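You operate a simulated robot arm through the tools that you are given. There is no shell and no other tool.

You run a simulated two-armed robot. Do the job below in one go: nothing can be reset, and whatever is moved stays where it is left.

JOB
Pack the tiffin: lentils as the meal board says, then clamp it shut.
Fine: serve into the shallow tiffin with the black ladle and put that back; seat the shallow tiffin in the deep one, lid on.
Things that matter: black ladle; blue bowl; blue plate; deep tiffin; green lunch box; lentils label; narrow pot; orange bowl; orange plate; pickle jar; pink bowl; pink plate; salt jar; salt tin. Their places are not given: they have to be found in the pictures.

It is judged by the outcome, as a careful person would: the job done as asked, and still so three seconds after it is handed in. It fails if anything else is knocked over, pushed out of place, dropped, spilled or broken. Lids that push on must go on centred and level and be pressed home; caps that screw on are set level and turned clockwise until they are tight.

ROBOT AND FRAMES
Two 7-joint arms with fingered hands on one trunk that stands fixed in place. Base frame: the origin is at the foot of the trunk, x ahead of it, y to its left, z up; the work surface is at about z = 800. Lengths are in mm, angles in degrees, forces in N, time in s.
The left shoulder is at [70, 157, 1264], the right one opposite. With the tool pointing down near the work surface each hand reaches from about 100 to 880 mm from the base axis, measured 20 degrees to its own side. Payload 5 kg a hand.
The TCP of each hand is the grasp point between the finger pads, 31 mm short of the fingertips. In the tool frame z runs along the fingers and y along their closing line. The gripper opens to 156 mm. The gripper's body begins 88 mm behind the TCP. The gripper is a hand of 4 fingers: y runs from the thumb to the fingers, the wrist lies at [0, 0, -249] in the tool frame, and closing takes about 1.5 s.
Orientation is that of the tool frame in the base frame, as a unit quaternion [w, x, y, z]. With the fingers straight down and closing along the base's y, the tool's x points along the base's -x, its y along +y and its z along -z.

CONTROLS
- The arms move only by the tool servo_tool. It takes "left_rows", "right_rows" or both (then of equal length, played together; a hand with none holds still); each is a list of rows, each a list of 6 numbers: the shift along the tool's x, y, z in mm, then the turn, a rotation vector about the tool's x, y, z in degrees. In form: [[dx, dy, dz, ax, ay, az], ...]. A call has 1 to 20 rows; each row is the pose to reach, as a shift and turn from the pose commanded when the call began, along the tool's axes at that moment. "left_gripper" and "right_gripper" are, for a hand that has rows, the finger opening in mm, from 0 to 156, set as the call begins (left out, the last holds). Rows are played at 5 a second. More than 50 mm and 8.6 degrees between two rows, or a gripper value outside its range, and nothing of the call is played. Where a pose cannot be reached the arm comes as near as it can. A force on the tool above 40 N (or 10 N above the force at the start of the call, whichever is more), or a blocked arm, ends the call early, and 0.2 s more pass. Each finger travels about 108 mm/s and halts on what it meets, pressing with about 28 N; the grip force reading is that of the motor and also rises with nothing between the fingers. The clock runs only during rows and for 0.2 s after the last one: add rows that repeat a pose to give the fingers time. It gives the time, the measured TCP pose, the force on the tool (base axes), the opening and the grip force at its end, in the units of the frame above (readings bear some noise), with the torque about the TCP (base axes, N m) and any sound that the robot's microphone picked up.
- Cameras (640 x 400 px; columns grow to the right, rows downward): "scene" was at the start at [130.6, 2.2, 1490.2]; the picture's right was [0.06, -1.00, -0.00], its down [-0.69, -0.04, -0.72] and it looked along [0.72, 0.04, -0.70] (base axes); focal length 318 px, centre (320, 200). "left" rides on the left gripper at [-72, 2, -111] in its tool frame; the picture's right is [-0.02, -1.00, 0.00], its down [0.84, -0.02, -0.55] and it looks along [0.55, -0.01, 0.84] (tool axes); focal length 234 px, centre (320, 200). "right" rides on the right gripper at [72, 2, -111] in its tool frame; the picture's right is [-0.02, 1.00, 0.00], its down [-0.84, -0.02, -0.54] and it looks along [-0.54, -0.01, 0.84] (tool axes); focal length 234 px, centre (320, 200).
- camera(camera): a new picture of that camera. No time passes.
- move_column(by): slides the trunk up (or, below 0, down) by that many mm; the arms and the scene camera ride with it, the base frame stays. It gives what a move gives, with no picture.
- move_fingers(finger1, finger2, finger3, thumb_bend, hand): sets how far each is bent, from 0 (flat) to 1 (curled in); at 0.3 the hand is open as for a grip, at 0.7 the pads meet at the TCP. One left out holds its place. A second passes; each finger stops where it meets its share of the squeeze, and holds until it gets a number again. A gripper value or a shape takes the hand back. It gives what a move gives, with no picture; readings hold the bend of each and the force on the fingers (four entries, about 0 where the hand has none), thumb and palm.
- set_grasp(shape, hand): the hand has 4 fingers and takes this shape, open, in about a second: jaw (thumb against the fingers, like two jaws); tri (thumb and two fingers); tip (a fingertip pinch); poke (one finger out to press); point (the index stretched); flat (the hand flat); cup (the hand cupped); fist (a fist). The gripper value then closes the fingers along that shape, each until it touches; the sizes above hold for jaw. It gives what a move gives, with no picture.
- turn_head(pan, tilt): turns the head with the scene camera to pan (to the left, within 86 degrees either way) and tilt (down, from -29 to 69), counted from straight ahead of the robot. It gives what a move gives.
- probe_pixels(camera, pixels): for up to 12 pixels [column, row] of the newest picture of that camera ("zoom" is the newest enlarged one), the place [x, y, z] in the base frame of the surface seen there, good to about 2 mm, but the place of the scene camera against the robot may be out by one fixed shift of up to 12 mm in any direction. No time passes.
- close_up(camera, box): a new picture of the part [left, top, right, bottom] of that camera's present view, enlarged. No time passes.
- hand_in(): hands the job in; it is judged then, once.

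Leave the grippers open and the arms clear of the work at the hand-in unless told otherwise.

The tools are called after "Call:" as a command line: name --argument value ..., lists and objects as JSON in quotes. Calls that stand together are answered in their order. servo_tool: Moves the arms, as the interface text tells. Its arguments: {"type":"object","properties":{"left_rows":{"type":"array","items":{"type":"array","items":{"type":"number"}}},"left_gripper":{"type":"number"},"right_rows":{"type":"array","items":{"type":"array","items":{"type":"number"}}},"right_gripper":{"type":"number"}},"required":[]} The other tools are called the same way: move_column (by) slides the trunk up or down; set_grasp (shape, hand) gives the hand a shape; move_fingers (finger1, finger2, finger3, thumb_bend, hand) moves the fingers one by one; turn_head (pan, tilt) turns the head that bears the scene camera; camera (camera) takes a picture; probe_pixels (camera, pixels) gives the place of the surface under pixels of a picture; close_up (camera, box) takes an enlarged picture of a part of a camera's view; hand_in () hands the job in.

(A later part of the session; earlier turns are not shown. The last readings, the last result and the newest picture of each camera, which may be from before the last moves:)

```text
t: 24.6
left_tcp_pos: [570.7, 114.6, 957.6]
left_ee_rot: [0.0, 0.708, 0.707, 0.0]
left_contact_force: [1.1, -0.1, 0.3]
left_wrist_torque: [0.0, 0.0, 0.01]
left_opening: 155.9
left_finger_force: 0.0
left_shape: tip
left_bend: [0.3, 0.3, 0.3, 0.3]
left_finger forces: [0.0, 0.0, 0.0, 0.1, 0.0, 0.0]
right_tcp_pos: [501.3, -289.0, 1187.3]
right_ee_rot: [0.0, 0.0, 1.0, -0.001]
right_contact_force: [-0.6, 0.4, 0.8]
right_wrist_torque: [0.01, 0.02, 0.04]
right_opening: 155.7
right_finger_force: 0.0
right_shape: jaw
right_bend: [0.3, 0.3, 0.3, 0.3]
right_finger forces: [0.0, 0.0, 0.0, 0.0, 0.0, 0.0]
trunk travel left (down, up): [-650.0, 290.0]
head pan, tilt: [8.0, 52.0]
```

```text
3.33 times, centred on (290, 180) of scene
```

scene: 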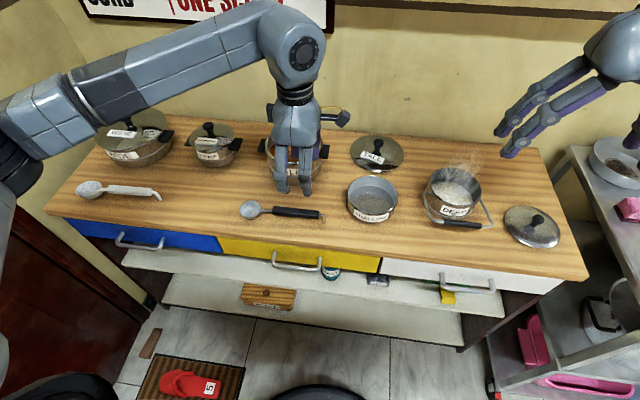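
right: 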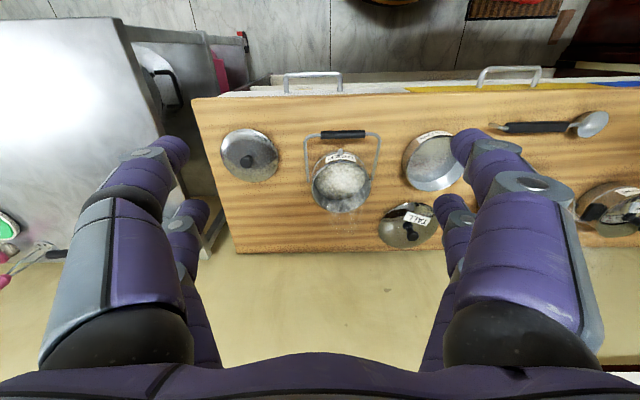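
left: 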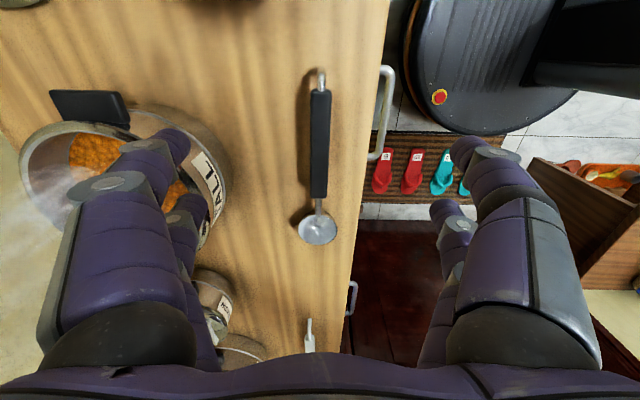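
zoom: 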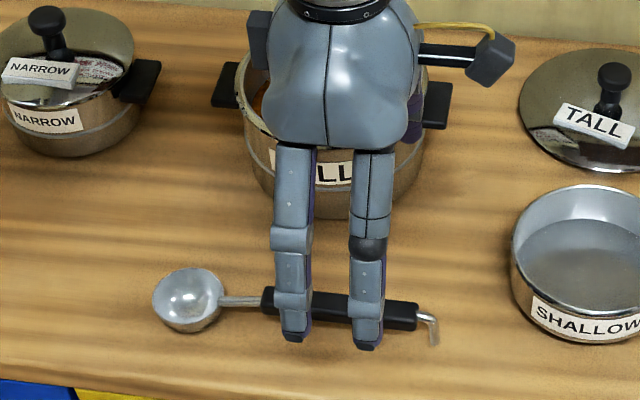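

Testing the "tip" shape closed to 20 mm in the air.

Call:
servo_tool --left_rows '[[0, 0, 0, 0, 0, 0], [0, 0, 0, 0, 0, 0], [0, 0, 0, 0, 0, 0], [0, 0, 0, 0, 0, 0], [0, 0, 0, 0, 0, 0], [0, 0, 0, 0, 0, 0], [0, 0, 0, 0, 0, 0], [0, 0, 0, 0, 0, 0]]' --left_gripper 20

Call:
camera --camera "left"

Call:
close_up --camera "scene" --box '[200, 120, 380, 240]'

Call:
set_grasp --hand "left" --shape "jaw"

Call:
servo_tool --left_rows '[[0, 0, 0, 0, 0, 0], [0, 0, 0, 0, 0, 0], [0, 0, 0, 0, 0, 0], [0, 0, 0, 0, 0, 0], [0, 0, 0, 0, 0, 0], [0, 0, 0, 0, 0, 0], [0, 0, 0, 0, 0, 0], [0, 0, 0, 0, 0, 0]]' --left_gripper 20

Call:
camera --camera "left"

Call:
close_up --camera "scene" --box '[200, 120, 380, 240]'

```text
t: 26.4
left_tcp_pos: [570.9, 114.6, 957.8]
left_ee_rot: [0.0, 0.707, 0.707, 0.0]
left_contact_force: [-0.1, -0.6, 0.0]
left_wrist_torque: [-0.03, 0.0, -0.01]
left_opening: 20.8
left_finger_force: 0.0
left_shape: tip
left_bend: [0.72, 0.72, 0.72, 0.7]
left_finger forces: [0.1, 0.1, 0.1, 0.0, 0.0, 0.0]
right_tcp_pos: [501.4, -289.6, 1185.8]
right_ee_rot: [0.0, 0.0, 1.0, -0.001]
right_contact_force: [1.4, 0.4, 0.2]
right_wrist_torque: [-0.01, -0.03, 0.02]
right_opening: 155.7
right_finger_force: 0.0
right_shape: jaw
right_bend: [0.3, 0.3, 0.3, 0.3]
right_finger forces: [0.0, 0.0, 0.0, 0.0, 0.0, 0.1]
trunk travel left (down, up): [-650.0, 290.0]
head pan, tilt: [8.0, 52.0]
```

```text
taken
```

left: 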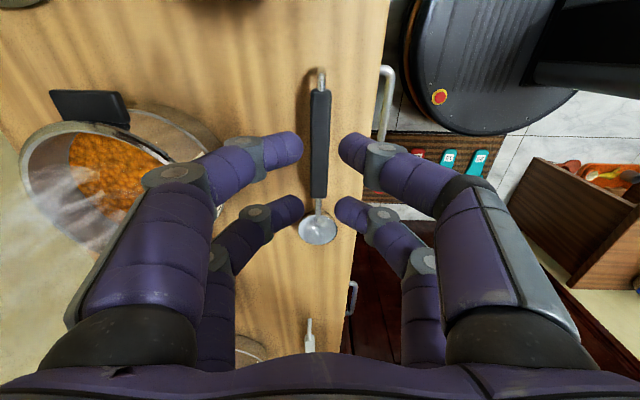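

```text
3.33 times, centred on (290, 180) of scene
```

zoom: 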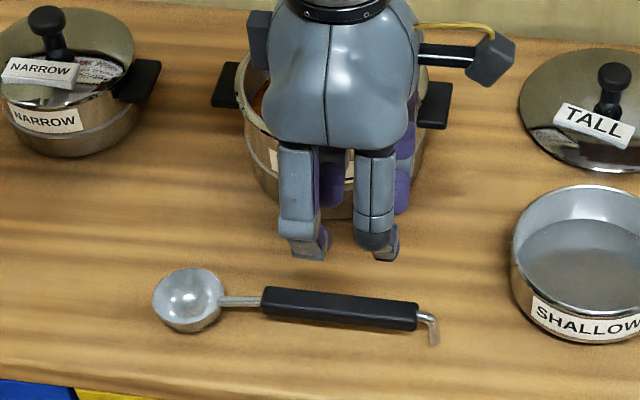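

```text
t: 27.3
left_tcp_pos: [571.5, 114.1, 958.4]
left_ee_rot: [0.001, 0.707, 0.707, 0.0]
left_contact_force: [-0.1, 0.2, 0.2]
left_wrist_torque: [0.01, 0.02, 0.0]
left_opening: 156.1
left_finger_force: 0.0
left_shape: jaw
left_bend: [0.3, 0.3, 0.3, 0.3]
left_finger forces: [0.0, 0.0, 0.1, 0.0, 0.0, 0.0]
right_tcp_pos: [502.2, -290.2, 1187.3]
right_ee_rot: [0.0, 0.0, 1.0, 0.0]
right_contact_force: [-0.3, -0.1, -0.8]
right_wrist_torque: [-0.01, 0.0, 0.02]
right_opening: 155.9
right_finger_force: 0.0
right_shape: jaw
right_bend: [0.3, 0.3, 0.3, 0.3]
right_finger forces: [0.1, 0.1, 0.1, 0.0, 0.0, 0.1]
trunk travel left (down, up): [-650.0, 290.0]
head pan, tilt: [8.0, 52.0]
```

```text
t: 29.1
left_tcp_pos: [570.5, 114.9, 958.4]
left_ee_rot: [0.0, 0.707, 0.707, 0.0]
left_contact_force: [-0.6, 0.6, -0.2]
left_wrist_torque: [-0.01, 0.0, 0.01]
left_opening: 20.4
left_finger_force: 0.0
left_shape: jaw
left_bend: [0.72, 0.72, 0.72, 0.7]
left_finger forces: [0.0, 0.0, 0.0, 0.1, 0.1, 0.0]
right_tcp_pos: [501.4, -290.9, 1185.8]
right_ee_rot: [0.0, -0.001, 1.0, 0.0]
right_contact_force: [-0.2, 0.0, 1.0]
right_wrist_torque: [0.03, 0.01, -0.03]
right_opening: 155.8
right_finger_force: 0.0
right_shape: jaw
right_bend: [0.3, 0.3, 0.3, 0.3]
right_finger forces: [0.0, 0.0, 0.1, 0.0, 0.1, 0.0]
trunk travel left (down, up): [-650.0, 290.0]
head pan, tilt: [8.0, 52.0]
```

```text
taken
```

left: 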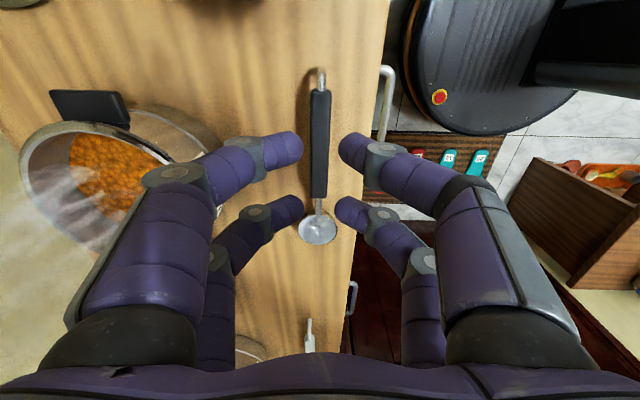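

```text
3.33 times, centred on (290, 180) of scene
```

zoom: 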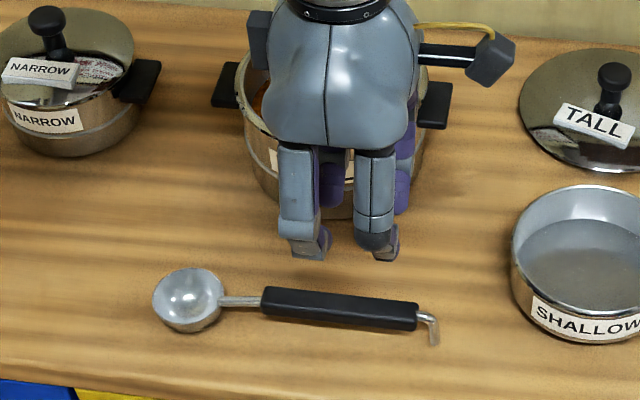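

Probing fingertip positions relative to the TCP (570,115,958) at this 20 mm opening.

Call:
probe_pixels --camera "left" --pixels '[[297, 147], [290, 140], [270, 150], [240, 160], [170, 175], [345, 152], [355, 150], [380, 150], [298, 210], [342, 212], [320, 97], [318, 180]]'

Call:
close_up --camera "left" --box '[220, 100, 420, 250]'

```text
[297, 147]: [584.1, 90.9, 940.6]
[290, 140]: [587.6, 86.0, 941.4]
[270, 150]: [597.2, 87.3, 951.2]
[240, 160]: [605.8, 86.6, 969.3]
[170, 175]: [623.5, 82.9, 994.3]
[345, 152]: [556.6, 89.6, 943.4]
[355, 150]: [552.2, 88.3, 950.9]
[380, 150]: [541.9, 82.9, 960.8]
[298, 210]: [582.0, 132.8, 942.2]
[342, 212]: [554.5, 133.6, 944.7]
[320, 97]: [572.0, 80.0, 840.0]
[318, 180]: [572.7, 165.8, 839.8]
```

```text
2.67 times, centred on (320, 175) of left
```

zoom: 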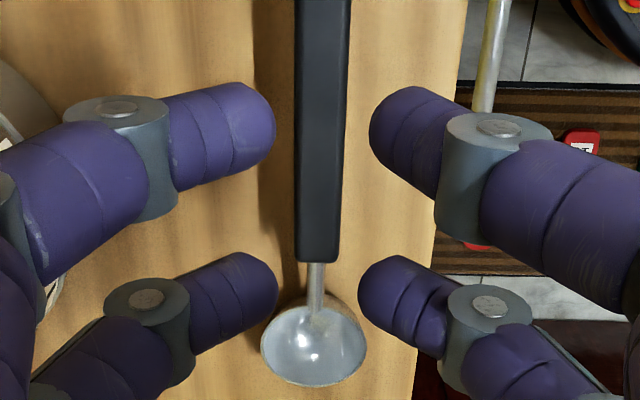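

Fingertips sit ~15–20 mm below the TCP. So the pinch should have the TCP at about z=848 over the handle. I open to 50, descend there, then close.

Call:
servo_tool --left_rows '[[3, 1.5, 0, 0, 0, 0], [3, 1.5, 0, 0, 0, 0], [3, 1.5, 30, 0, 0, 0], [3, 1.5, 60, 0, 0, 0], [3, 1.5, 85, 0, 0, 0], [3, 1.5, 100, 0, 0, 0], [3, 1.5, 110, 0, 0, 0], [3, 1.5, 110, 0, 0, 0]]' --left_gripper 56

Call:
servo_tool --left_rows '[[0, 0, 0, 0, 0, 0], [0, 0, 0, 0, 0, 0], [0, 0, 0, 0, 0, 0], [0, 0, 0, 0, 0, 0], [0, 0, 0, 0, 0, 0], [0, 0, 0, 0, 0, 0], [0, 0, 0, 0, 0, 0], [0, 0, 0, 0, 0, 0]]' --left_gripper 0

Call:
camera --camera "left"

Call:
close_up --camera "scene" --box '[200, 120, 380, 240]'

```text
t: 30.9
left_tcp_pos: [571.6, 117.2, 848.7]
left_ee_rot: [0.0, 0.706, 0.708, 0.001]
left_contact_force: [0.3, 1.3, -0.1]
left_wrist_torque: [-0.03, 0.01, 0.0]
left_opening: 55.8
left_finger_force: 0.1
left_shape: jaw
left_bend: [0.73, 0.73, 0.73, 0.7]
left_finger forces: [0.0, 0.1, 0.0, 0.0, 0.0, 0.0]
right_tcp_pos: [501.2, -289.9, 1185.7]
right_ee_rot: [0.0, -0.001, 1.0, 0.0]
right_contact_force: [0.0, -0.2, 0.1]
right_wrist_torque: [0.03, 0.0, -0.03]
right_opening: 155.8
right_finger_force: 0.1
right_shape: jaw
right_bend: [0.3, 0.3, 0.3, 0.3]
right_finger forces: [0.0, 0.1, 0.0, 0.0, 0.0, 0.1]
trunk travel left (down, up): [-650.0, 290.0]
head pan, tilt: [8.0, 52.0]
```

```text
t: 32.7
left_tcp_pos: [571.3, 116.9, 848.7]
left_ee_rot: [0.0, 0.707, 0.708, 0.001]
left_contact_force: [-0.6, -0.5, 0.7]
left_wrist_torque: [-0.09, 0.03, -0.01]
left_opening: 14.0
left_finger_force: 28.5
left_shape: jaw
left_bend: [0.72, 0.72, 0.72, 0.7]
left_finger forces: [25.3, 24.9, 24.6, 0.0, 25.3, 0.0]
right_tcp_pos: [502.0, -289.2, 1186.0]
right_ee_rot: [0.0, 0.0, 1.0, -0.001]
right_contact_force: [-0.5, -0.2, 0.2]
right_wrist_torque: [0.04, 0.02, -0.02]
right_opening: 155.9
right_finger_force: 0.0
right_shape: jaw
right_bend: [0.3, 0.3, 0.3, 0.3]
right_finger forces: [0.0, 0.0, 0.0, 0.0, 0.0, 0.0]
trunk travel left (down, up): [-650.0, 290.0]
head pan, tilt: [8.0, 52.0]
```

```text
taken
```

left: 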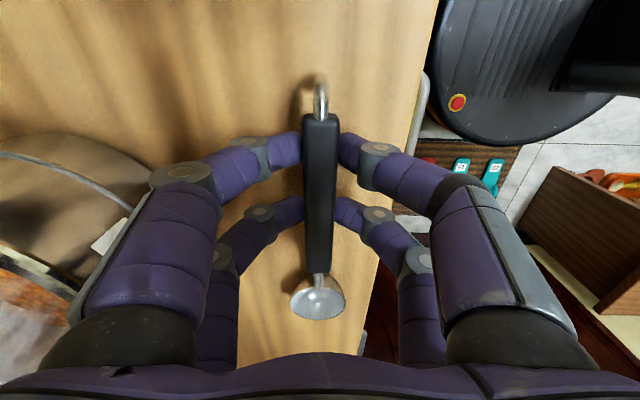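

```text
3.33 times, centred on (290, 180) of scene
```

zoom: 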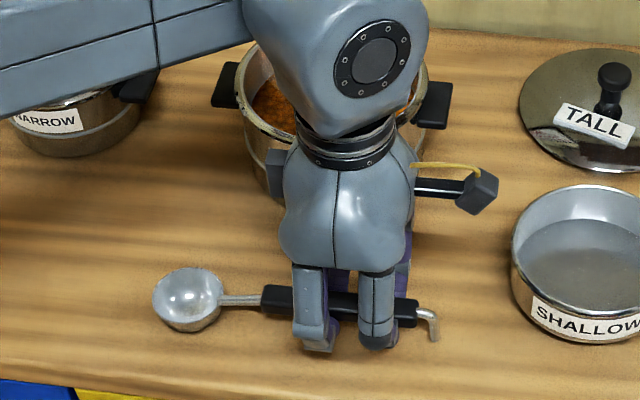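

Gripped: ~25 N on each finger, opening 14. I record the ladle pose relative to the hand, then lift 60 mm to check hold.

Call:
probe_pixels --camera "left" --pixels '[[320, 125], [319, 190], [319, 255], [291, 298], [344, 298], [317, 318], [318, 283], [312, 300]]'

Call:
servo_tool --left_rows '[[0, 0, -10, 0, 0, 0], [0, 0, -25, 0, 0, 0], [0, 0, -45, 0, 0, 0], [0, 0, -70, 0, 0, 0], [0, 0, -70, 0, 0, 0], [0, 0, -70, 0, 0, 0]]'

Call:
camera --camera "left"

Call:
close_up --camera "scene" --box '[200, 120, 380, 240]'

```text
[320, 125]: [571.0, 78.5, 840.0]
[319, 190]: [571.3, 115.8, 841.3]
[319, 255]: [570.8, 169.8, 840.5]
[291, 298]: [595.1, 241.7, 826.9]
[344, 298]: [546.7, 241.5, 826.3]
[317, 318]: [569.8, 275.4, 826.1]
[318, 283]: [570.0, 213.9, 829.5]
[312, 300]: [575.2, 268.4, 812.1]
```

```text
t: 34.1
left_tcp_pos: [570.4, 117.2, 918.8]
left_ee_rot: [-0.001, 0.707, 0.707, 0.0]
left_contact_force: [0.2, 0.8, -1.9]
left_wrist_torque: [-0.06, -0.04, 0.04]
left_opening: 14.4
left_finger_force: 27.5
left_shape: jaw
left_bend: [0.72, 0.72, 0.72, 0.7]
left_finger forces: [25.2, 25.0, 24.8, 0.0, 25.4, 0.0]
right_tcp_pos: [501.5, -290.5, 1186.4]
right_ee_rot: [0.0, 0.0, 1.0, 0.0]
right_contact_force: [-0.3, -0.4, -0.1]
right_wrist_torque: [0.01, 0.02, -0.01]
right_opening: 156.2
right_finger_force: 0.1
right_shape: jaw
right_bend: [0.3, 0.3, 0.3, 0.3]
right_finger forces: [0.0, 0.0, 0.0, 0.1, 0.0, 0.0]
trunk travel left (down, up): [-650.0, 290.0]
head pan, tilt: [8.0, 52.0]
```

```text
taken
```

left: 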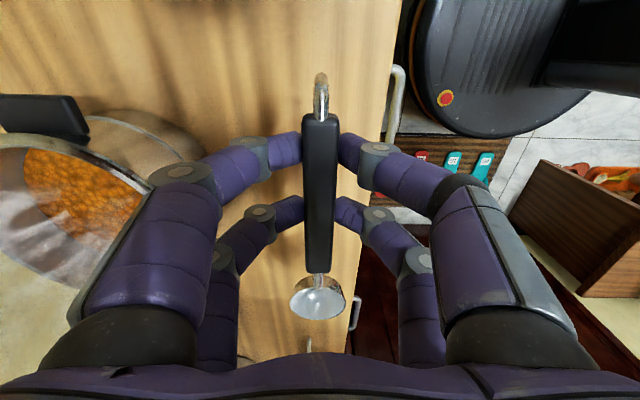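

```text
3.33 times, centred on (290, 180) of scene
```

zoom: 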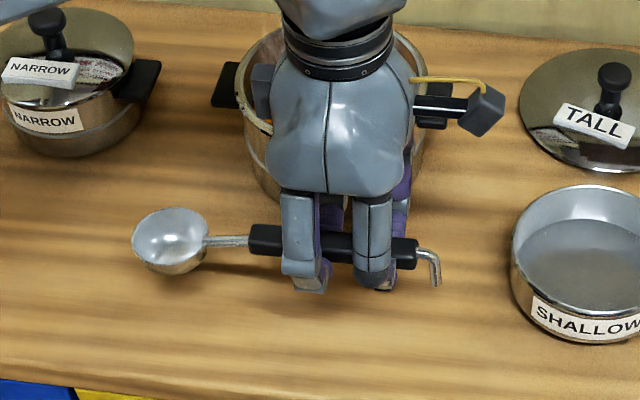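

Firm and level. Bowl centre is at tool (134, −1, 22). Now carry the ladle over the pot with 45° bowl-down tilt at a safe height (TCP ≈(751,111,1040)).

Call:
servo_tool --left_rows '[[0, 0, -45, 0, 0, 0], [0, 20, -90, 0, -7, 0], [-1, 58, -118, 0, -15, 0], [-2, 100, -121, 0, -23, 0], [-4, 142, -121, 0, -31, 0], [-6, 180, -121, 0, -38, 0], [-6, 180, -121, 0, -45, 0], [-6, 180, -121, 0, -45, 0], [-6, 180, -121, 0, -45, 0]]'

Call:
camera --camera "left"

Call:
camera --camera "scene"

Call:
camera --camera "right"

```text
t: 36.1
left_tcp_pos: [752.8, 112.3, 1039.2]
left_ee_rot: [0.27, 0.654, 0.653, -0.272]
left_contact_force: [-0.3, -0.3, -0.6]
left_wrist_torque: [-0.02, -0.03, 0.03]
left_opening: 14.1
left_finger_force: 27.9
left_shape: jaw
left_bend: [0.72, 0.72, 0.72, 0.7]
left_finger forces: [25.3, 25.1, 25.1, 0.0, 25.4, 0.0]
right_tcp_pos: [502.9, -290.5, 1185.9]
right_ee_rot: [0.0, 0.0, 1.0, -0.001]
right_contact_force: [0.2, -0.1, -0.7]
right_wrist_torque: [0.02, 0.01, -0.01]
right_opening: 155.9
right_finger_force: 0.0
right_shape: jaw
right_bend: [0.3, 0.3, 0.3, 0.3]
right_finger forces: [0.0, 0.0, 0.0, 0.1, 0.0, 0.0]
trunk travel left (down, up): [-650.0, 290.0]
head pan, tilt: [8.0, 52.0]
```

```text
taken
```

left: 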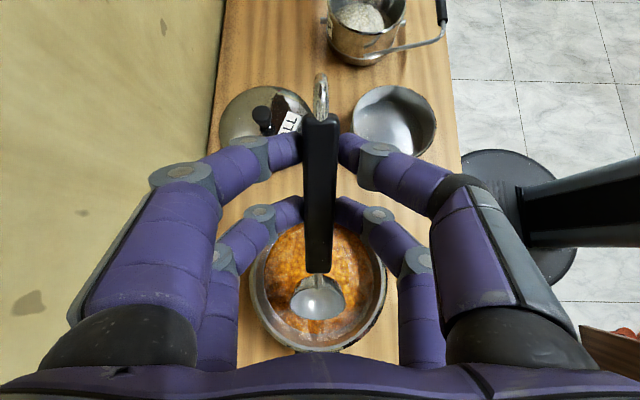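

```text
taken
```

scene: 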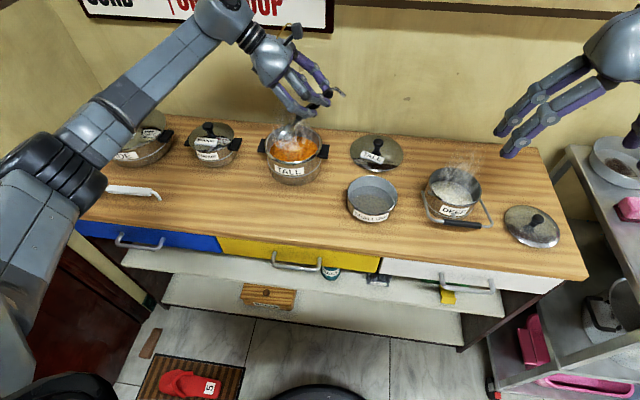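

```text
taken
```

right: 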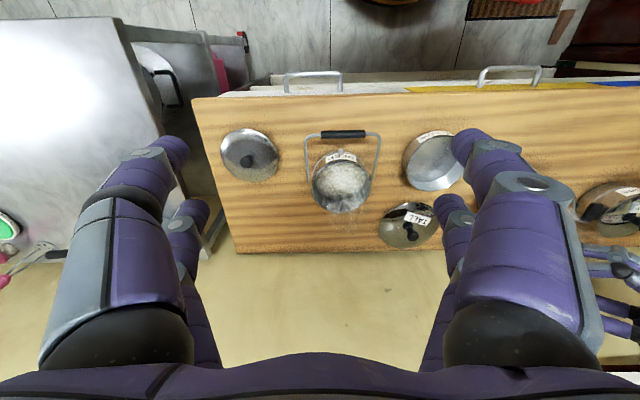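

The ladle hangs over the pot. I'll probe the pot rim, lentil surface and ladle bowl from this viewpoint.

Call:
probe_pixels --camera "left" --pixels '[[252, 275], [386, 275], [317, 351], [260, 275], [377, 275], [355, 260], [280, 260], [290, 298], [344, 298], [317, 318], [317, 340], [318, 283]]'

Call:
close_up --camera "left" --box '[220, 200, 420, 360]'

Call:
close_up --camera "scene" --box '[230, 60, 380, 200]'

```text
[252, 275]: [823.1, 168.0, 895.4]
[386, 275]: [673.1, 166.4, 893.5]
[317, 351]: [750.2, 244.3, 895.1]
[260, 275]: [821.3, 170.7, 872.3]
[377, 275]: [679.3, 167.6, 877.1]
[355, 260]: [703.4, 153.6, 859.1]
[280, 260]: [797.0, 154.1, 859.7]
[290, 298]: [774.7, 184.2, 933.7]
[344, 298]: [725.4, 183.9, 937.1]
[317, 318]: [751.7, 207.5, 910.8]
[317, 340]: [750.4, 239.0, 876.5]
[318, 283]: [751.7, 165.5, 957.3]
```

```text
2.50 times, centred on (320, 280) of left
```

zoom: 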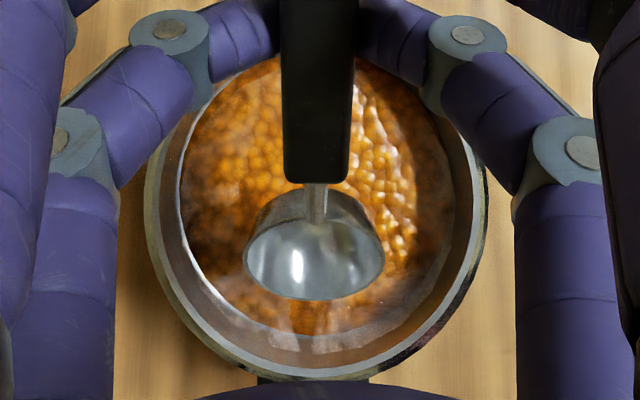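

```text
2.86 times, centred on (305, 130) of scene
```

zoom: 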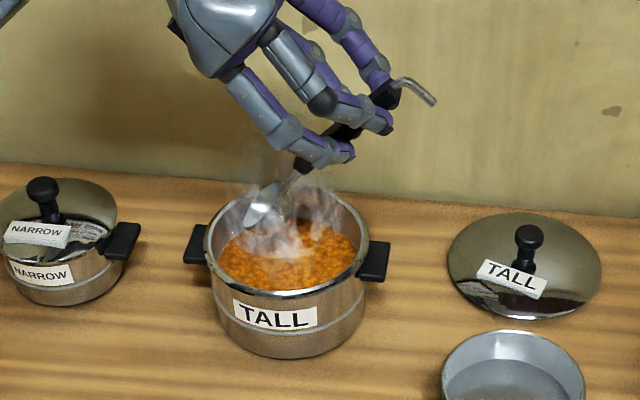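

Pot centre (748,169.5), rim z 895, lentils z 859.5; bowl is at (750,191,930). Now I plunge straight down 92 mm so the bowl centre sits ~22 mm under the surface.

Call:
servo_tool --left_rows '[[8.1, -2, 8.1, 0, 0, 0], [16.3, -2, 16.3, 0, 0, 0], [24.4, -2, 24.4, 0, 0, 0], [32.5, -2, 32.5, 0, 0, 0], [40.6, -2, 40.6, 0, 0, 0], [48.8, -2, 48.8, 0, 0, 0], [56.9, -2, 56.9, 0, 0, 0], [65, -2, 65, 0, 0, 0], [65, -2, 65, 0, 0, 0]]'

Call:
camera --camera "left"

Call:
close_up --camera "scene" --box '[230, 60, 380, 200]'

```text
t: 38.1
left_tcp_pos: [748.3, 113.3, 946.0]
left_ee_rot: [0.27, 0.653, 0.654, -0.27]
left_contact_force: [0.4, 1.2, -2.0]
left_wrist_torque: [-0.06, -0.01, 0.0]
left_opening: 14.3
left_finger_force: 27.6
left_shape: jaw
left_bend: [0.72, 0.72, 0.72, 0.7]
left_finger forces: [25.4, 25.2, 24.9, 0.1, 25.5, 0.0]
right_tcp_pos: [501.5, -290.2, 1186.4]
right_ee_rot: [0.0, 0.0, 1.0, 0.0]
right_contact_force: [-0.7, 0.2, 0.0]
right_wrist_torque: [0.02, -0.01, -0.02]
right_opening: 155.9
right_finger_force: 0.1
right_shape: jaw
right_bend: [0.3, 0.3, 0.3, 0.3]
right_finger forces: [0.0, 0.0, 0.1, 0.0, 0.0, 0.0]
trunk travel left (down, up): [-650.0, 290.0]
head pan, tilt: [8.0, 52.0]
```

```text
taken
```

left: 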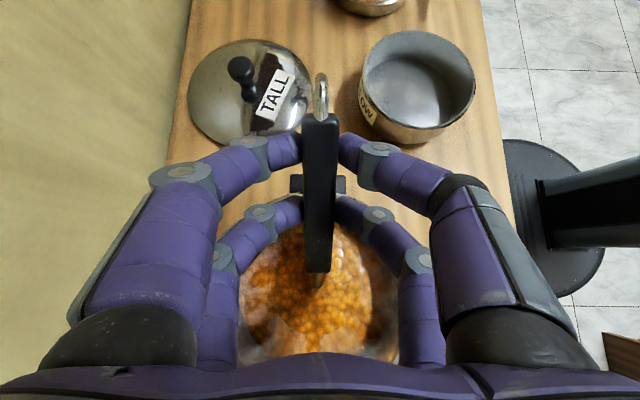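

```text
2.86 times, centred on (305, 130) of scene
```

zoom: 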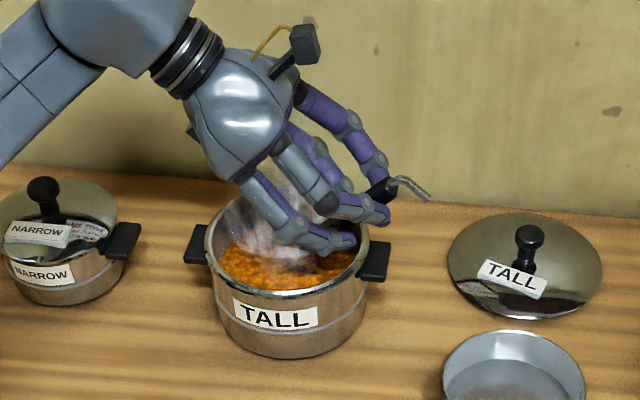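

Bowl is submerged with no resistance. Now sweep toward the far side, level the bowl while pivoting it up at TCP z≈943, then lift.

Call:
servo_tool --left_rows '[[5.7, 0, 0, 0, 4, 0], [5.7, 0, 0, 0, 4, 0], [0.5, 0, 5.2, 0, 8, 0], [-4.2, 0, 9.8, 0, 12, 0], [-8.5, 0, 14.1, 0, 16, 0], [-10.5, 0, 16.1, 0, 18, 0], [-12.4, 0, 18.1, 0, 20, 0], [-14.2, 0, 19.9, 0, 22, 0], [-16, 0, 21.7, 0, 24, 0], [-17.6, 0, 23.3, 0, 26, 0], [-19.2, 0, 24.9, 0, 28, 0], [-22, 0, 27.6, 0, 32, 0], [-25, 0, 29.3, 0, 36, 0], [-29.7, 0, 28.3, 0, 40, 0], [-37.8, 0, 22.3, 0, 44, 0], [-49.9, 0, 10.3, 0, 45, 0], [-64, 0, -3.9, 0, 45, 0], [-64, 0, -3.9, 0, 45, 0]]'

Call:
camera --camera "left"

Call:
close_up --camera "scene" --box '[230, 60, 380, 200]'

Call:
close_up --camera "left" --box '[220, 240, 420, 360]'

```text
t: 41.9
left_tcp_pos: [749.7, 69.7, 995.4]
left_ee_rot: [-0.001, 0.707, 0.708, 0.0]
left_contact_force: [0.3, 0.0, -1.9]
left_wrist_torque: [-0.08, 0.0, 0.0]
left_opening: 14.1
left_finger_force: 28.0
left_shape: jaw
left_bend: [0.72, 0.72, 0.72, 0.7]
left_finger forces: [25.4, 25.0, 24.8, 0.0, 25.5, 0.0]
right_tcp_pos: [502.4, -290.3, 1186.2]
right_ee_rot: [-0.001, 0.0, 1.0, 0.0]
right_contact_force: [0.0, 0.0, 0.8]
right_wrist_torque: [-0.02, 0.0, 0.03]
right_opening: 156.0
right_finger_force: 0.0
right_shape: jaw
right_bend: [0.3, 0.3, 0.3, 0.3]
right_finger forces: [0.1, 0.0, 0.0, 0.0, 0.0, 0.0]
trunk travel left (down, up): [-650.0, 290.0]
head pan, tilt: [8.0, 52.0]
```

```text
taken
```

left: 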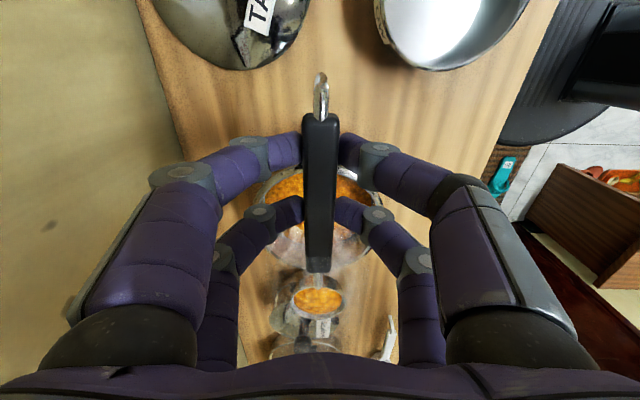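

```text
2.86 times, centred on (305, 130) of scene
```

zoom: 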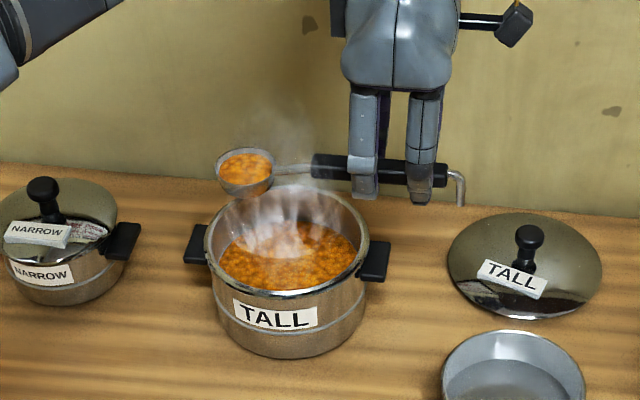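

```text
3.20 times, centred on (320, 300) of left
```

zoom: 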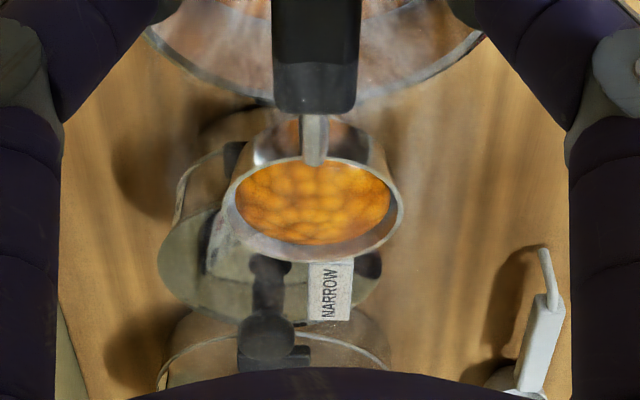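

The ladle came up full and level. First I move the right arm out of the way (back and right) so the left arm can cross to the shallow tiffin.

Call:
servo_tool --right_rows '[[25, -30, 0, 0, 0, 0], [50, -60, 0, 0, 0, 0], [75, -90, 0, 0, 0, 0], [100, -120, 0, 0, 0, 0], [120, -150, 0, 0, 0, 0], [140, -180, 0, 0, 0, 0], [160, -210, 0, 0, 0, 0]]'

Call:
camera --camera "scene"

```text
t: 43.5
left_tcp_pos: [748.1, 68.2, 994.8]
left_ee_rot: [0.0, 0.707, 0.707, 0.0]
left_contact_force: [-0.4, -1.5, -0.4]
left_wrist_torque: [-0.07, -0.05, 0.0]
left_opening: 14.3
left_finger_force: 28.3
left_shape: jaw
left_bend: [0.72, 0.72, 0.72, 0.7]
left_finger forces: [25.5, 25.0, 24.9, 0.0, 25.4, 0.0]
right_tcp_pos: [340.5, -501.3, 1186.5]
right_ee_rot: [0.0, 0.0, 1.0, 0.001]
right_contact_force: [0.1, -0.1, 0.1]
right_wrist_torque: [0.0, 0.0, 0.02]
right_opening: 155.9
right_finger_force: 0.1
right_shape: jaw
right_bend: [0.3, 0.3, 0.3, 0.3]
right_finger forces: [0.1, 0.0, 0.0, 0.0, 0.0, 0.0]
trunk travel left (down, up): [-650.0, 290.0]
head pan, tilt: [8.0, 52.0]
```

```text
taken
```

scene: 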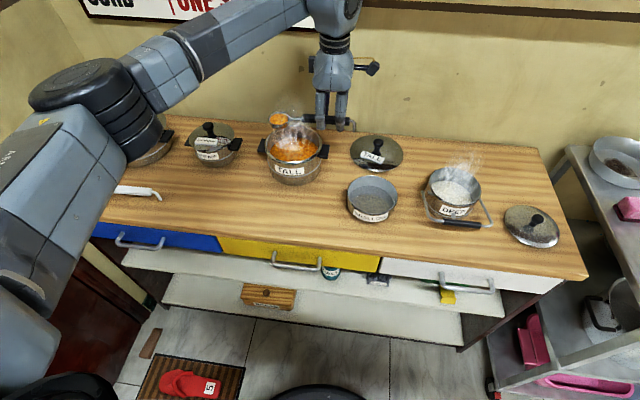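

Path is clear. Carry the full ladle level toward the shallow tiffin with a gentle ramp.

Call:
servo_tool --left_rows '[[-5, -2, 0, 0, 0, 0], [-15, -6.5, 0, 0, 0, 0], [-30, -13, 0, 0, 0, 0], [-48, -20.5, 0, 0, 0, 0], [-68, -29, 0, 0, 0, 0], [-88, -37.6, 0, 0, 0, 0], [-108, -46.1, 0, 0, 0, 0], [-128, -54.6, 0, 0, 0, 0], [-148, -63.2, 0, 0, 0, 0], [-168, -71.7, 0, 0, 0, 0], [-188, -80.3, 0, 0, 0, 0], [-206, -87.9, 0, 0, 0, 0], [-222, -94.8, 0, 0, 0, 0], [-235, -100.3, 0, 0, 0, 0], [-245, -104.6, 0, 0, 0, 0], [-251, -107.2, 0, 0, 0, 0], [-253, -108, 0, 0, 0, 0], [-253, -108, 0, 0, 0, 0]]'

Call:
camera --camera "left"

Call:
camera --camera "scene"

```text
t: 47.3
left_tcp_pos: [641.7, -184.3, 996.1]
left_ee_rot: [0.001, 0.707, 0.707, 0.0]
left_contact_force: [0.2, -0.2, -1.4]
left_wrist_torque: [-0.08, -0.01, 0.0]
left_opening: 14.2
left_finger_force: 28.1
left_shape: jaw
left_bend: [0.72, 0.72, 0.72, 0.7]
left_finger forces: [25.4, 25.0, 24.8, 0.2, 25.5, 0.0]
right_tcp_pos: [339.9, -501.8, 1185.5]
right_ee_rot: [-0.001, -0.001, 1.0, 0.0]
right_contact_force: [0.3, 1.0, 0.1]
right_wrist_torque: [0.0, -0.02, -0.01]
right_opening: 156.0
right_finger_force: 0.1
right_shape: jaw
right_bend: [0.3, 0.3, 0.3, 0.3]
right_finger forces: [0.0, 0.0, 0.1, 0.0, 0.1, 0.0]
trunk travel left (down, up): [-650.0, 290.0]
head pan, tilt: [8.0, 52.0]
```

```text
taken
```

left: 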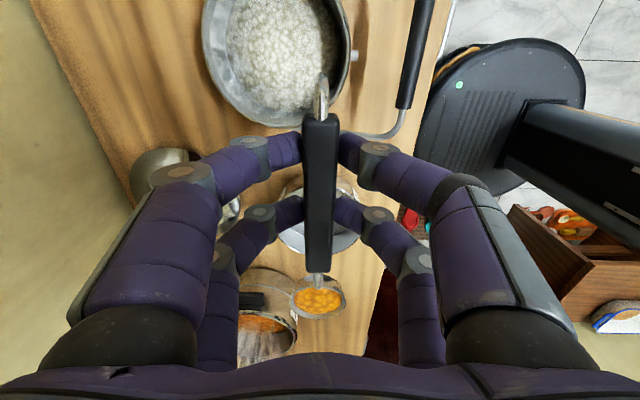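

```text
taken
```

scene: 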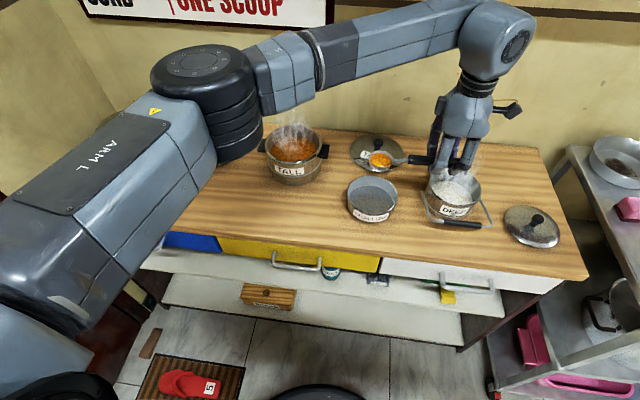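

The filled ladle is over the shallow tiffin region. Now lower a bit and start tipping the bowl (pitch to 56°) while keeping the bowl over the tiffin at (641,−60).

Call:
servo_tool --left_rows '[[-3, 0, 16, 0, 0, 0], [-6, 0, 36, 0, 0, 0], [-10, 0, 59, 0, 0, 0], [-8.1, 0, 51.2, 0, -4, 0], [-5.6, 0, 43.6, 0, -8, 0], [-2.5, 0, 36.6, 0, -12, 0], [1.3, 0, 30, 0, -16, 0], [5.6, 0, 23.5, 0, -20, 0], [10.5, 0, 17.4, 0, -24, 0], [16, 0, 11.7, 0, -28, 0], [22, 0, 6.3, 0, -32, 0], [28.5, 0, 1.4, 0, -36, 0], [35.5, 0, -3, 0, -40, 0], [42.9, 0, -6.9, 0, -44, 0], [50.7, 0, -10.3, 0, -48, 0], [58.8, 0, -13.1, 0, -52, 0], [67.3, 0, -15.4, 0, -56, 0]]'

Call:
camera --camera "left"

Call:
camera --camera "scene"

Call:
close_up --camera "scene" --box '[300, 100, 480, 240]'

```text
t: 50.9
left_tcp_pos: [642.0, -116.3, 1011.9]
left_ee_rot: [0.332, 0.625, 0.624, -0.332]
left_contact_force: [-0.5, 0.4, -1.3]
left_wrist_torque: [0.01, -0.01, 0.0]
left_opening: 14.2
left_finger_force: 28.3
left_shape: jaw
left_bend: [0.72, 0.72, 0.72, 0.7]
left_finger forces: [25.2, 25.1, 24.9, 0.0, 25.3, 0.0]
right_tcp_pos: [340.3, -501.0, 1186.2]
right_ee_rot: [0.0, 0.001, 1.0, 0.0]
right_contact_force: [0.0, 0.6, -0.5]
right_wrist_torque: [0.0, 0.0, 0.0]
right_opening: 155.8
right_finger_force: 0.0
right_shape: jaw
right_bend: [0.3, 0.3, 0.3, 0.3]
right_finger forces: [0.1, 0.0, 0.0, 0.0, 0.1, 0.1]
trunk travel left (down, up): [-650.0, 290.0]
head pan, tilt: [8.0, 52.0]
```

```text
taken
```

left: 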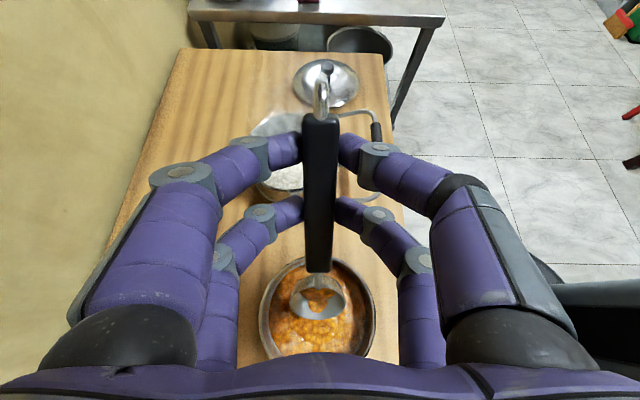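

```text
taken
```

scene: 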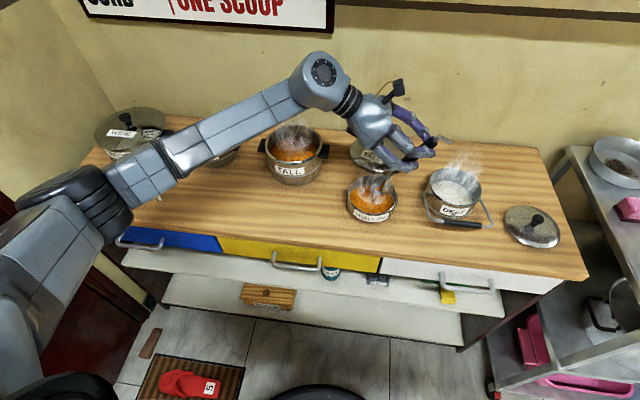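

```text
2.86 times, centred on (390, 170) of scene
```

zoom: 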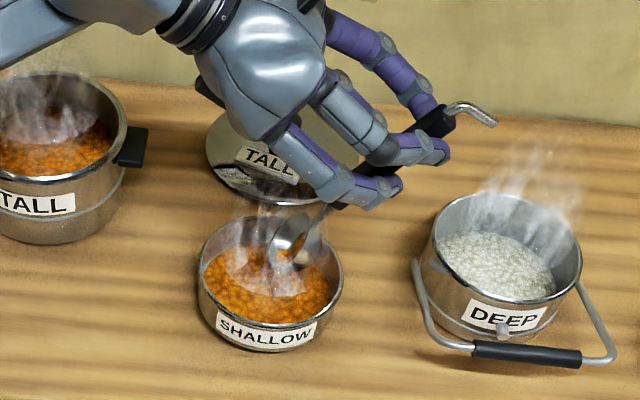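

Lentils are pouring cleanly into the shallow tiffin. Continue tipping to 104° to empty the bowl fully.

Call:
servo_tool --left_rows '[[0, 0, 0, 0, 0, 0], [6.1, 0, -17.3, 0, -8, 0], [13.1, 0, -34.8, 0, -16, 0], [22.2, 0, -51.5, 0, -24, 0], [33.7, 0, -66.5, 0, -32, 0], [47.1, 0, -79.9, 0, -40, 0], [62.4, 0, -91.2, 0, -48, 0], [62.4, 0, -91.2, 0, -48, 0], [62.4, 0, -91.2, 0, -48, 0], [62.4, 0, -91.2, 0, -48, 0], [62.4, 0, -91.2, 0, -48, 0]]'

Call:
camera --camera "left"

Call:
close_up --camera "scene" --box '[300, 100, 480, 240]'

```text
t: 53.3
left_tcp_pos: [611.2, 14.6, 993.9]
left_ee_rot: [0.471, 0.486, 0.521, -0.519]
left_contact_force: [-0.3, -0.3, -0.8]
left_wrist_torque: [0.03, 0.03, 0.01]
left_opening: 13.9
left_finger_force: 27.9
left_shape: jaw
left_bend: [0.72, 0.72, 0.72, 0.7]
left_finger forces: [27.0, 26.9, 27.2, 0.0, 26.6, 0.0]
left hand out of reach, approached as far as the arm can: row 5, 6, 7, 8, 9, 10, 11
right_tcp_pos: [342.1, -501.3, 1185.6]
right_ee_rot: [0.001, 0.0, 1.0, 0.001]
right_contact_force: [-0.2, 0.6, -0.1]
right_wrist_torque: [0.03, 0.03, 0.04]
right_opening: 156.0
right_finger_force: 0.0
right_shape: jaw
right_bend: [0.3, 0.3, 0.3, 0.3]
right_finger forces: [0.0, 0.1, 0.0, 0.0, 0.0, 0.1]
trunk travel left (down, up): [-650.0, 290.0]
head pan, tilt: [8.0, 52.0]
```

```text
taken
```

left: 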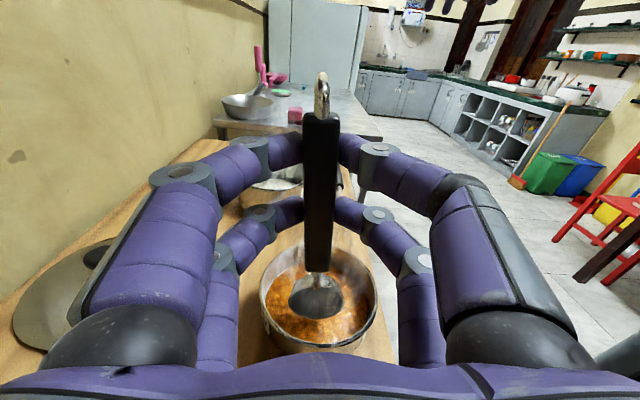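

```text
2.86 times, centred on (390, 170) of scene
```

zoom: 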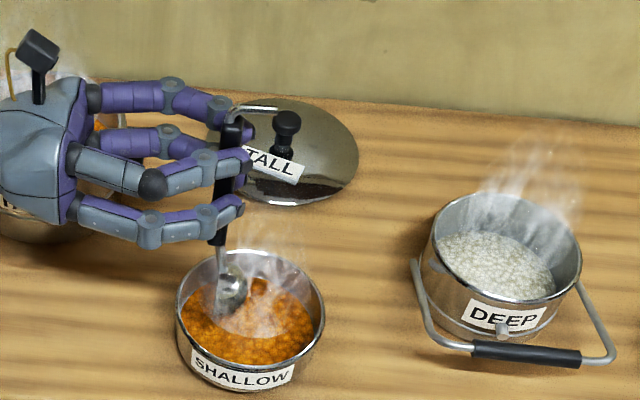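

The arm ran out of reach in the last rows and the bowl drifted, nudging the shallow tiffin slightly (no spill seen). I'll probe where the tiffin and bowl are before lifting out.

Call:
probe_pixels --camera "left" --pixels '[[262, 290], [376, 290], [318, 352], [270, 300], [316, 310], [293, 297], [341, 297], [300, 335], [345, 265]]'

Call:
close_up --camera "left" --box '[240, 220, 400, 360]'

Call:
close_up --camera "scene" --box '[340, 160, 410, 220]'

```text
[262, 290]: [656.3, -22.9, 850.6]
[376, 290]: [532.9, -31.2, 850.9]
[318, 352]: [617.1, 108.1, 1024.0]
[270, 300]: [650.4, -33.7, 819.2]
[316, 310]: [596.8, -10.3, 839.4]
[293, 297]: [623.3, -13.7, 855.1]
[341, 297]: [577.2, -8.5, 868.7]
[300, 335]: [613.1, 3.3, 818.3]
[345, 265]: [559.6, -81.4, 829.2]
```

```text
2.86 times, centred on (320, 290) of left
```

zoom: 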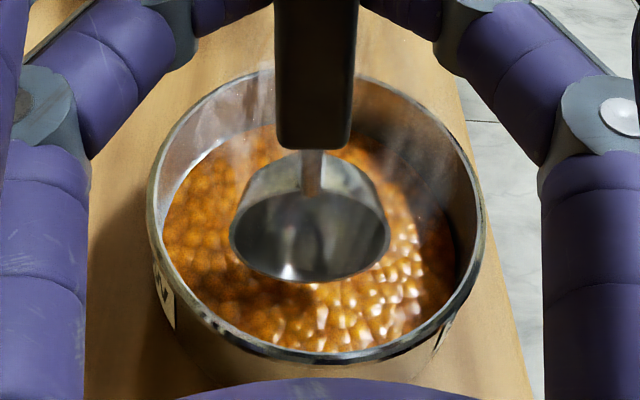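

```text
6.67 times, centred on (375, 190) of scene
```

zoom: 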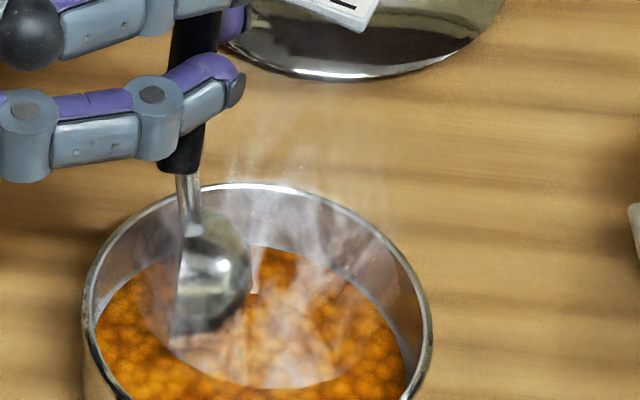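

The ladle is empty and above the lentils; the shallow tiffin now sits at about (595,−27), upright, nothing spilled. I lift the ladle straight up while reducing the tilt back into reach.

Call:
servo_tool --left_rows '[[-29, 0, 7.3, 0, 8, 0], [-58, 0, 14.5, 0, 16, 0], [-58, 0, 14.5, 0, 24, 0], [-58, 0, 14.5, 0, 24, 0]]'

Call:
camera --camera "left"

Call:
camera --camera "scene"

```text
t: 54.3
left_tcp_pos: [616.5, -1.6, 1052.3]
left_ee_rot: [0.353, 0.583, 0.608, -0.407]
left_contact_force: [0.1, -0.8, -1.6]
left_wrist_torque: [-0.01, 0.01, -0.03]
left_opening: 14.0
left_finger_force: 27.8
left_shape: jaw
left_bend: [0.72, 0.72, 0.72, 0.7]
left_finger forces: [27.1, 26.6, 27.0, 0.0, 26.7, 0.0]
right_tcp_pos: [341.1, -501.9, 1185.7]
right_ee_rot: [0.0, -0.001, 1.0, 0.0]
right_contact_force: [-0.6, -0.3, -0.7]
right_wrist_torque: [0.02, -0.03, 0.01]
right_opening: 155.7
right_finger_force: 0.0
right_shape: jaw
right_bend: [0.3, 0.3, 0.3, 0.3]
right_finger forces: [0.1, 0.0, 0.0, 0.1, 0.0, 0.0]
trunk travel left (down, up): [-650.0, 290.0]
head pan, tilt: [8.0, 52.0]
```

```text
taken
```

left: 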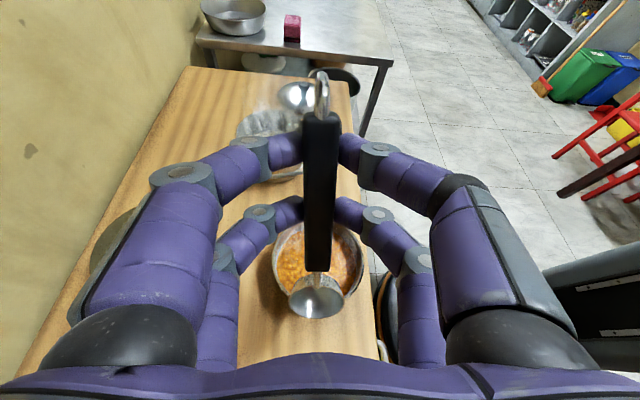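

```text
taken
```

scene: 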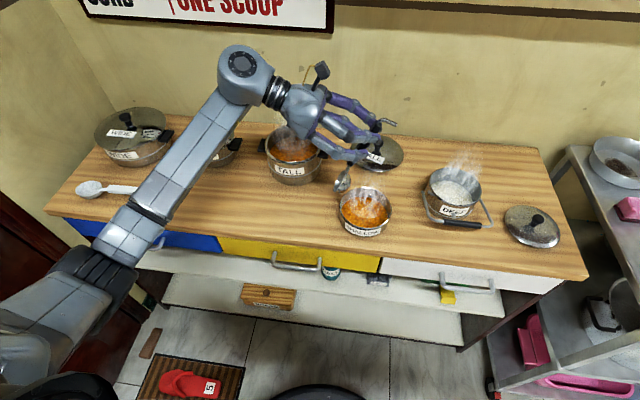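

The frame is now relative to the real pose; the ladle is free at θ≈65°. I go back to the pot with a 45° tilt, staying high, for the second scoop.

Call:
servo_tool --left_rows '[[-27.1, -2.5, -12.6, -1.2, 7, 1.3], [-35.8, 16, -33.4, -2.4, 14.5, 2.6], [-31.8, 45.2, -59.5, -3.3, 20, 3.65], [-23.4, 74.8, -83.5, -3.3, 20, 3.65], [-5.8, 103.3, -103.3, -3.3, 20, 3.65], [20, 130.1, -116.5, -3.3, 20, 3.65], [20, 130.1, -116.5, -3.3, 20, 3.65]]'

Call:
camera --camera "left"

Call:
camera --camera "scene"

```text
t: 55.9
left_tcp_pos: [749.3, 110.7, 1073.3]
left_ee_rot: [0.272, 0.655, 0.651, -0.27]
left_contact_force: [0.5, 0.9, -0.9]
left_wrist_torque: [-0.02, 0.02, 0.0]
left_opening: 13.8
left_finger_force: 27.7
left_shape: jaw
left_bend: [0.72, 0.72, 0.72, 0.7]
left_finger forces: [27.1, 26.6, 27.1, 0.0, 26.7, 0.0]
right_tcp_pos: [340.8, -501.3, 1186.6]
right_ee_rot: [0.0, 0.0, 1.0, 0.0]
right_contact_force: [-0.6, 0.0, -0.1]
right_wrist_torque: [0.02, -0.03, -0.04]
right_opening: 155.9
right_finger_force: 0.1
right_shape: jaw
right_bend: [0.3, 0.3, 0.3, 0.3]
right_finger forces: [0.0, 0.0, 0.1, 0.0, 0.0, 0.1]
trunk travel left (down, up): [-650.0, 290.0]
head pan, tilt: [8.0, 52.0]
```

```text
taken
```

left: 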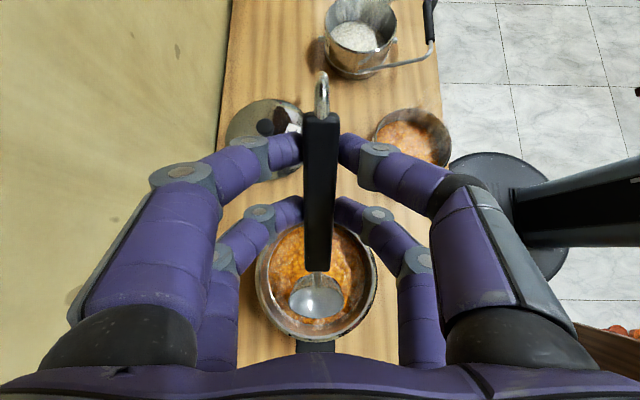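

```text
taken
```

scene: 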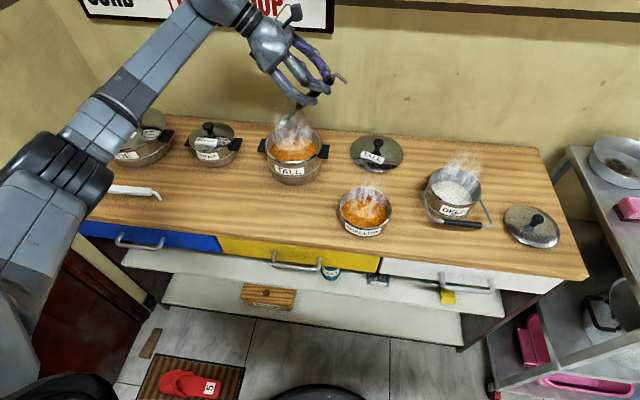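

Pose matches the first scoop start. Check the lentil level and ladle pose.

Call:
probe_pixels --camera "left" --pixels '[[290, 250], [350, 260], [290, 297], [342, 297], [317, 318], [318, 283], [317, 338], [258, 270], [376, 270], [378, 145], [449, 145], [410, 165]]'

Call:
close_up --camera "left" --box '[360, 90, 480, 180]'

```text
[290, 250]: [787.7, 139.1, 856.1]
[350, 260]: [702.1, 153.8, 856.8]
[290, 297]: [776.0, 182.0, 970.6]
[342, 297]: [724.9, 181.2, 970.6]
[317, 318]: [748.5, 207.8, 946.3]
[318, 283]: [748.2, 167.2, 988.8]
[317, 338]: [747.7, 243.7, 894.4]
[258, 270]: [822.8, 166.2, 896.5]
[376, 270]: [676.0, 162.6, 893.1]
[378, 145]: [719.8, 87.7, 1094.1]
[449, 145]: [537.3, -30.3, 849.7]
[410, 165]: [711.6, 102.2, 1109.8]
```

```text
4.44 times, centred on (420, 135) of left
```

zoom: 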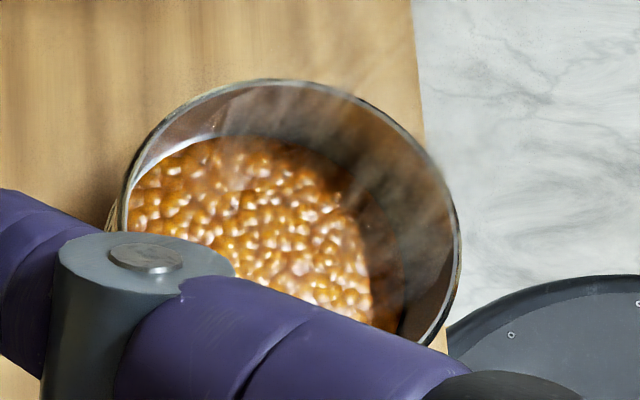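

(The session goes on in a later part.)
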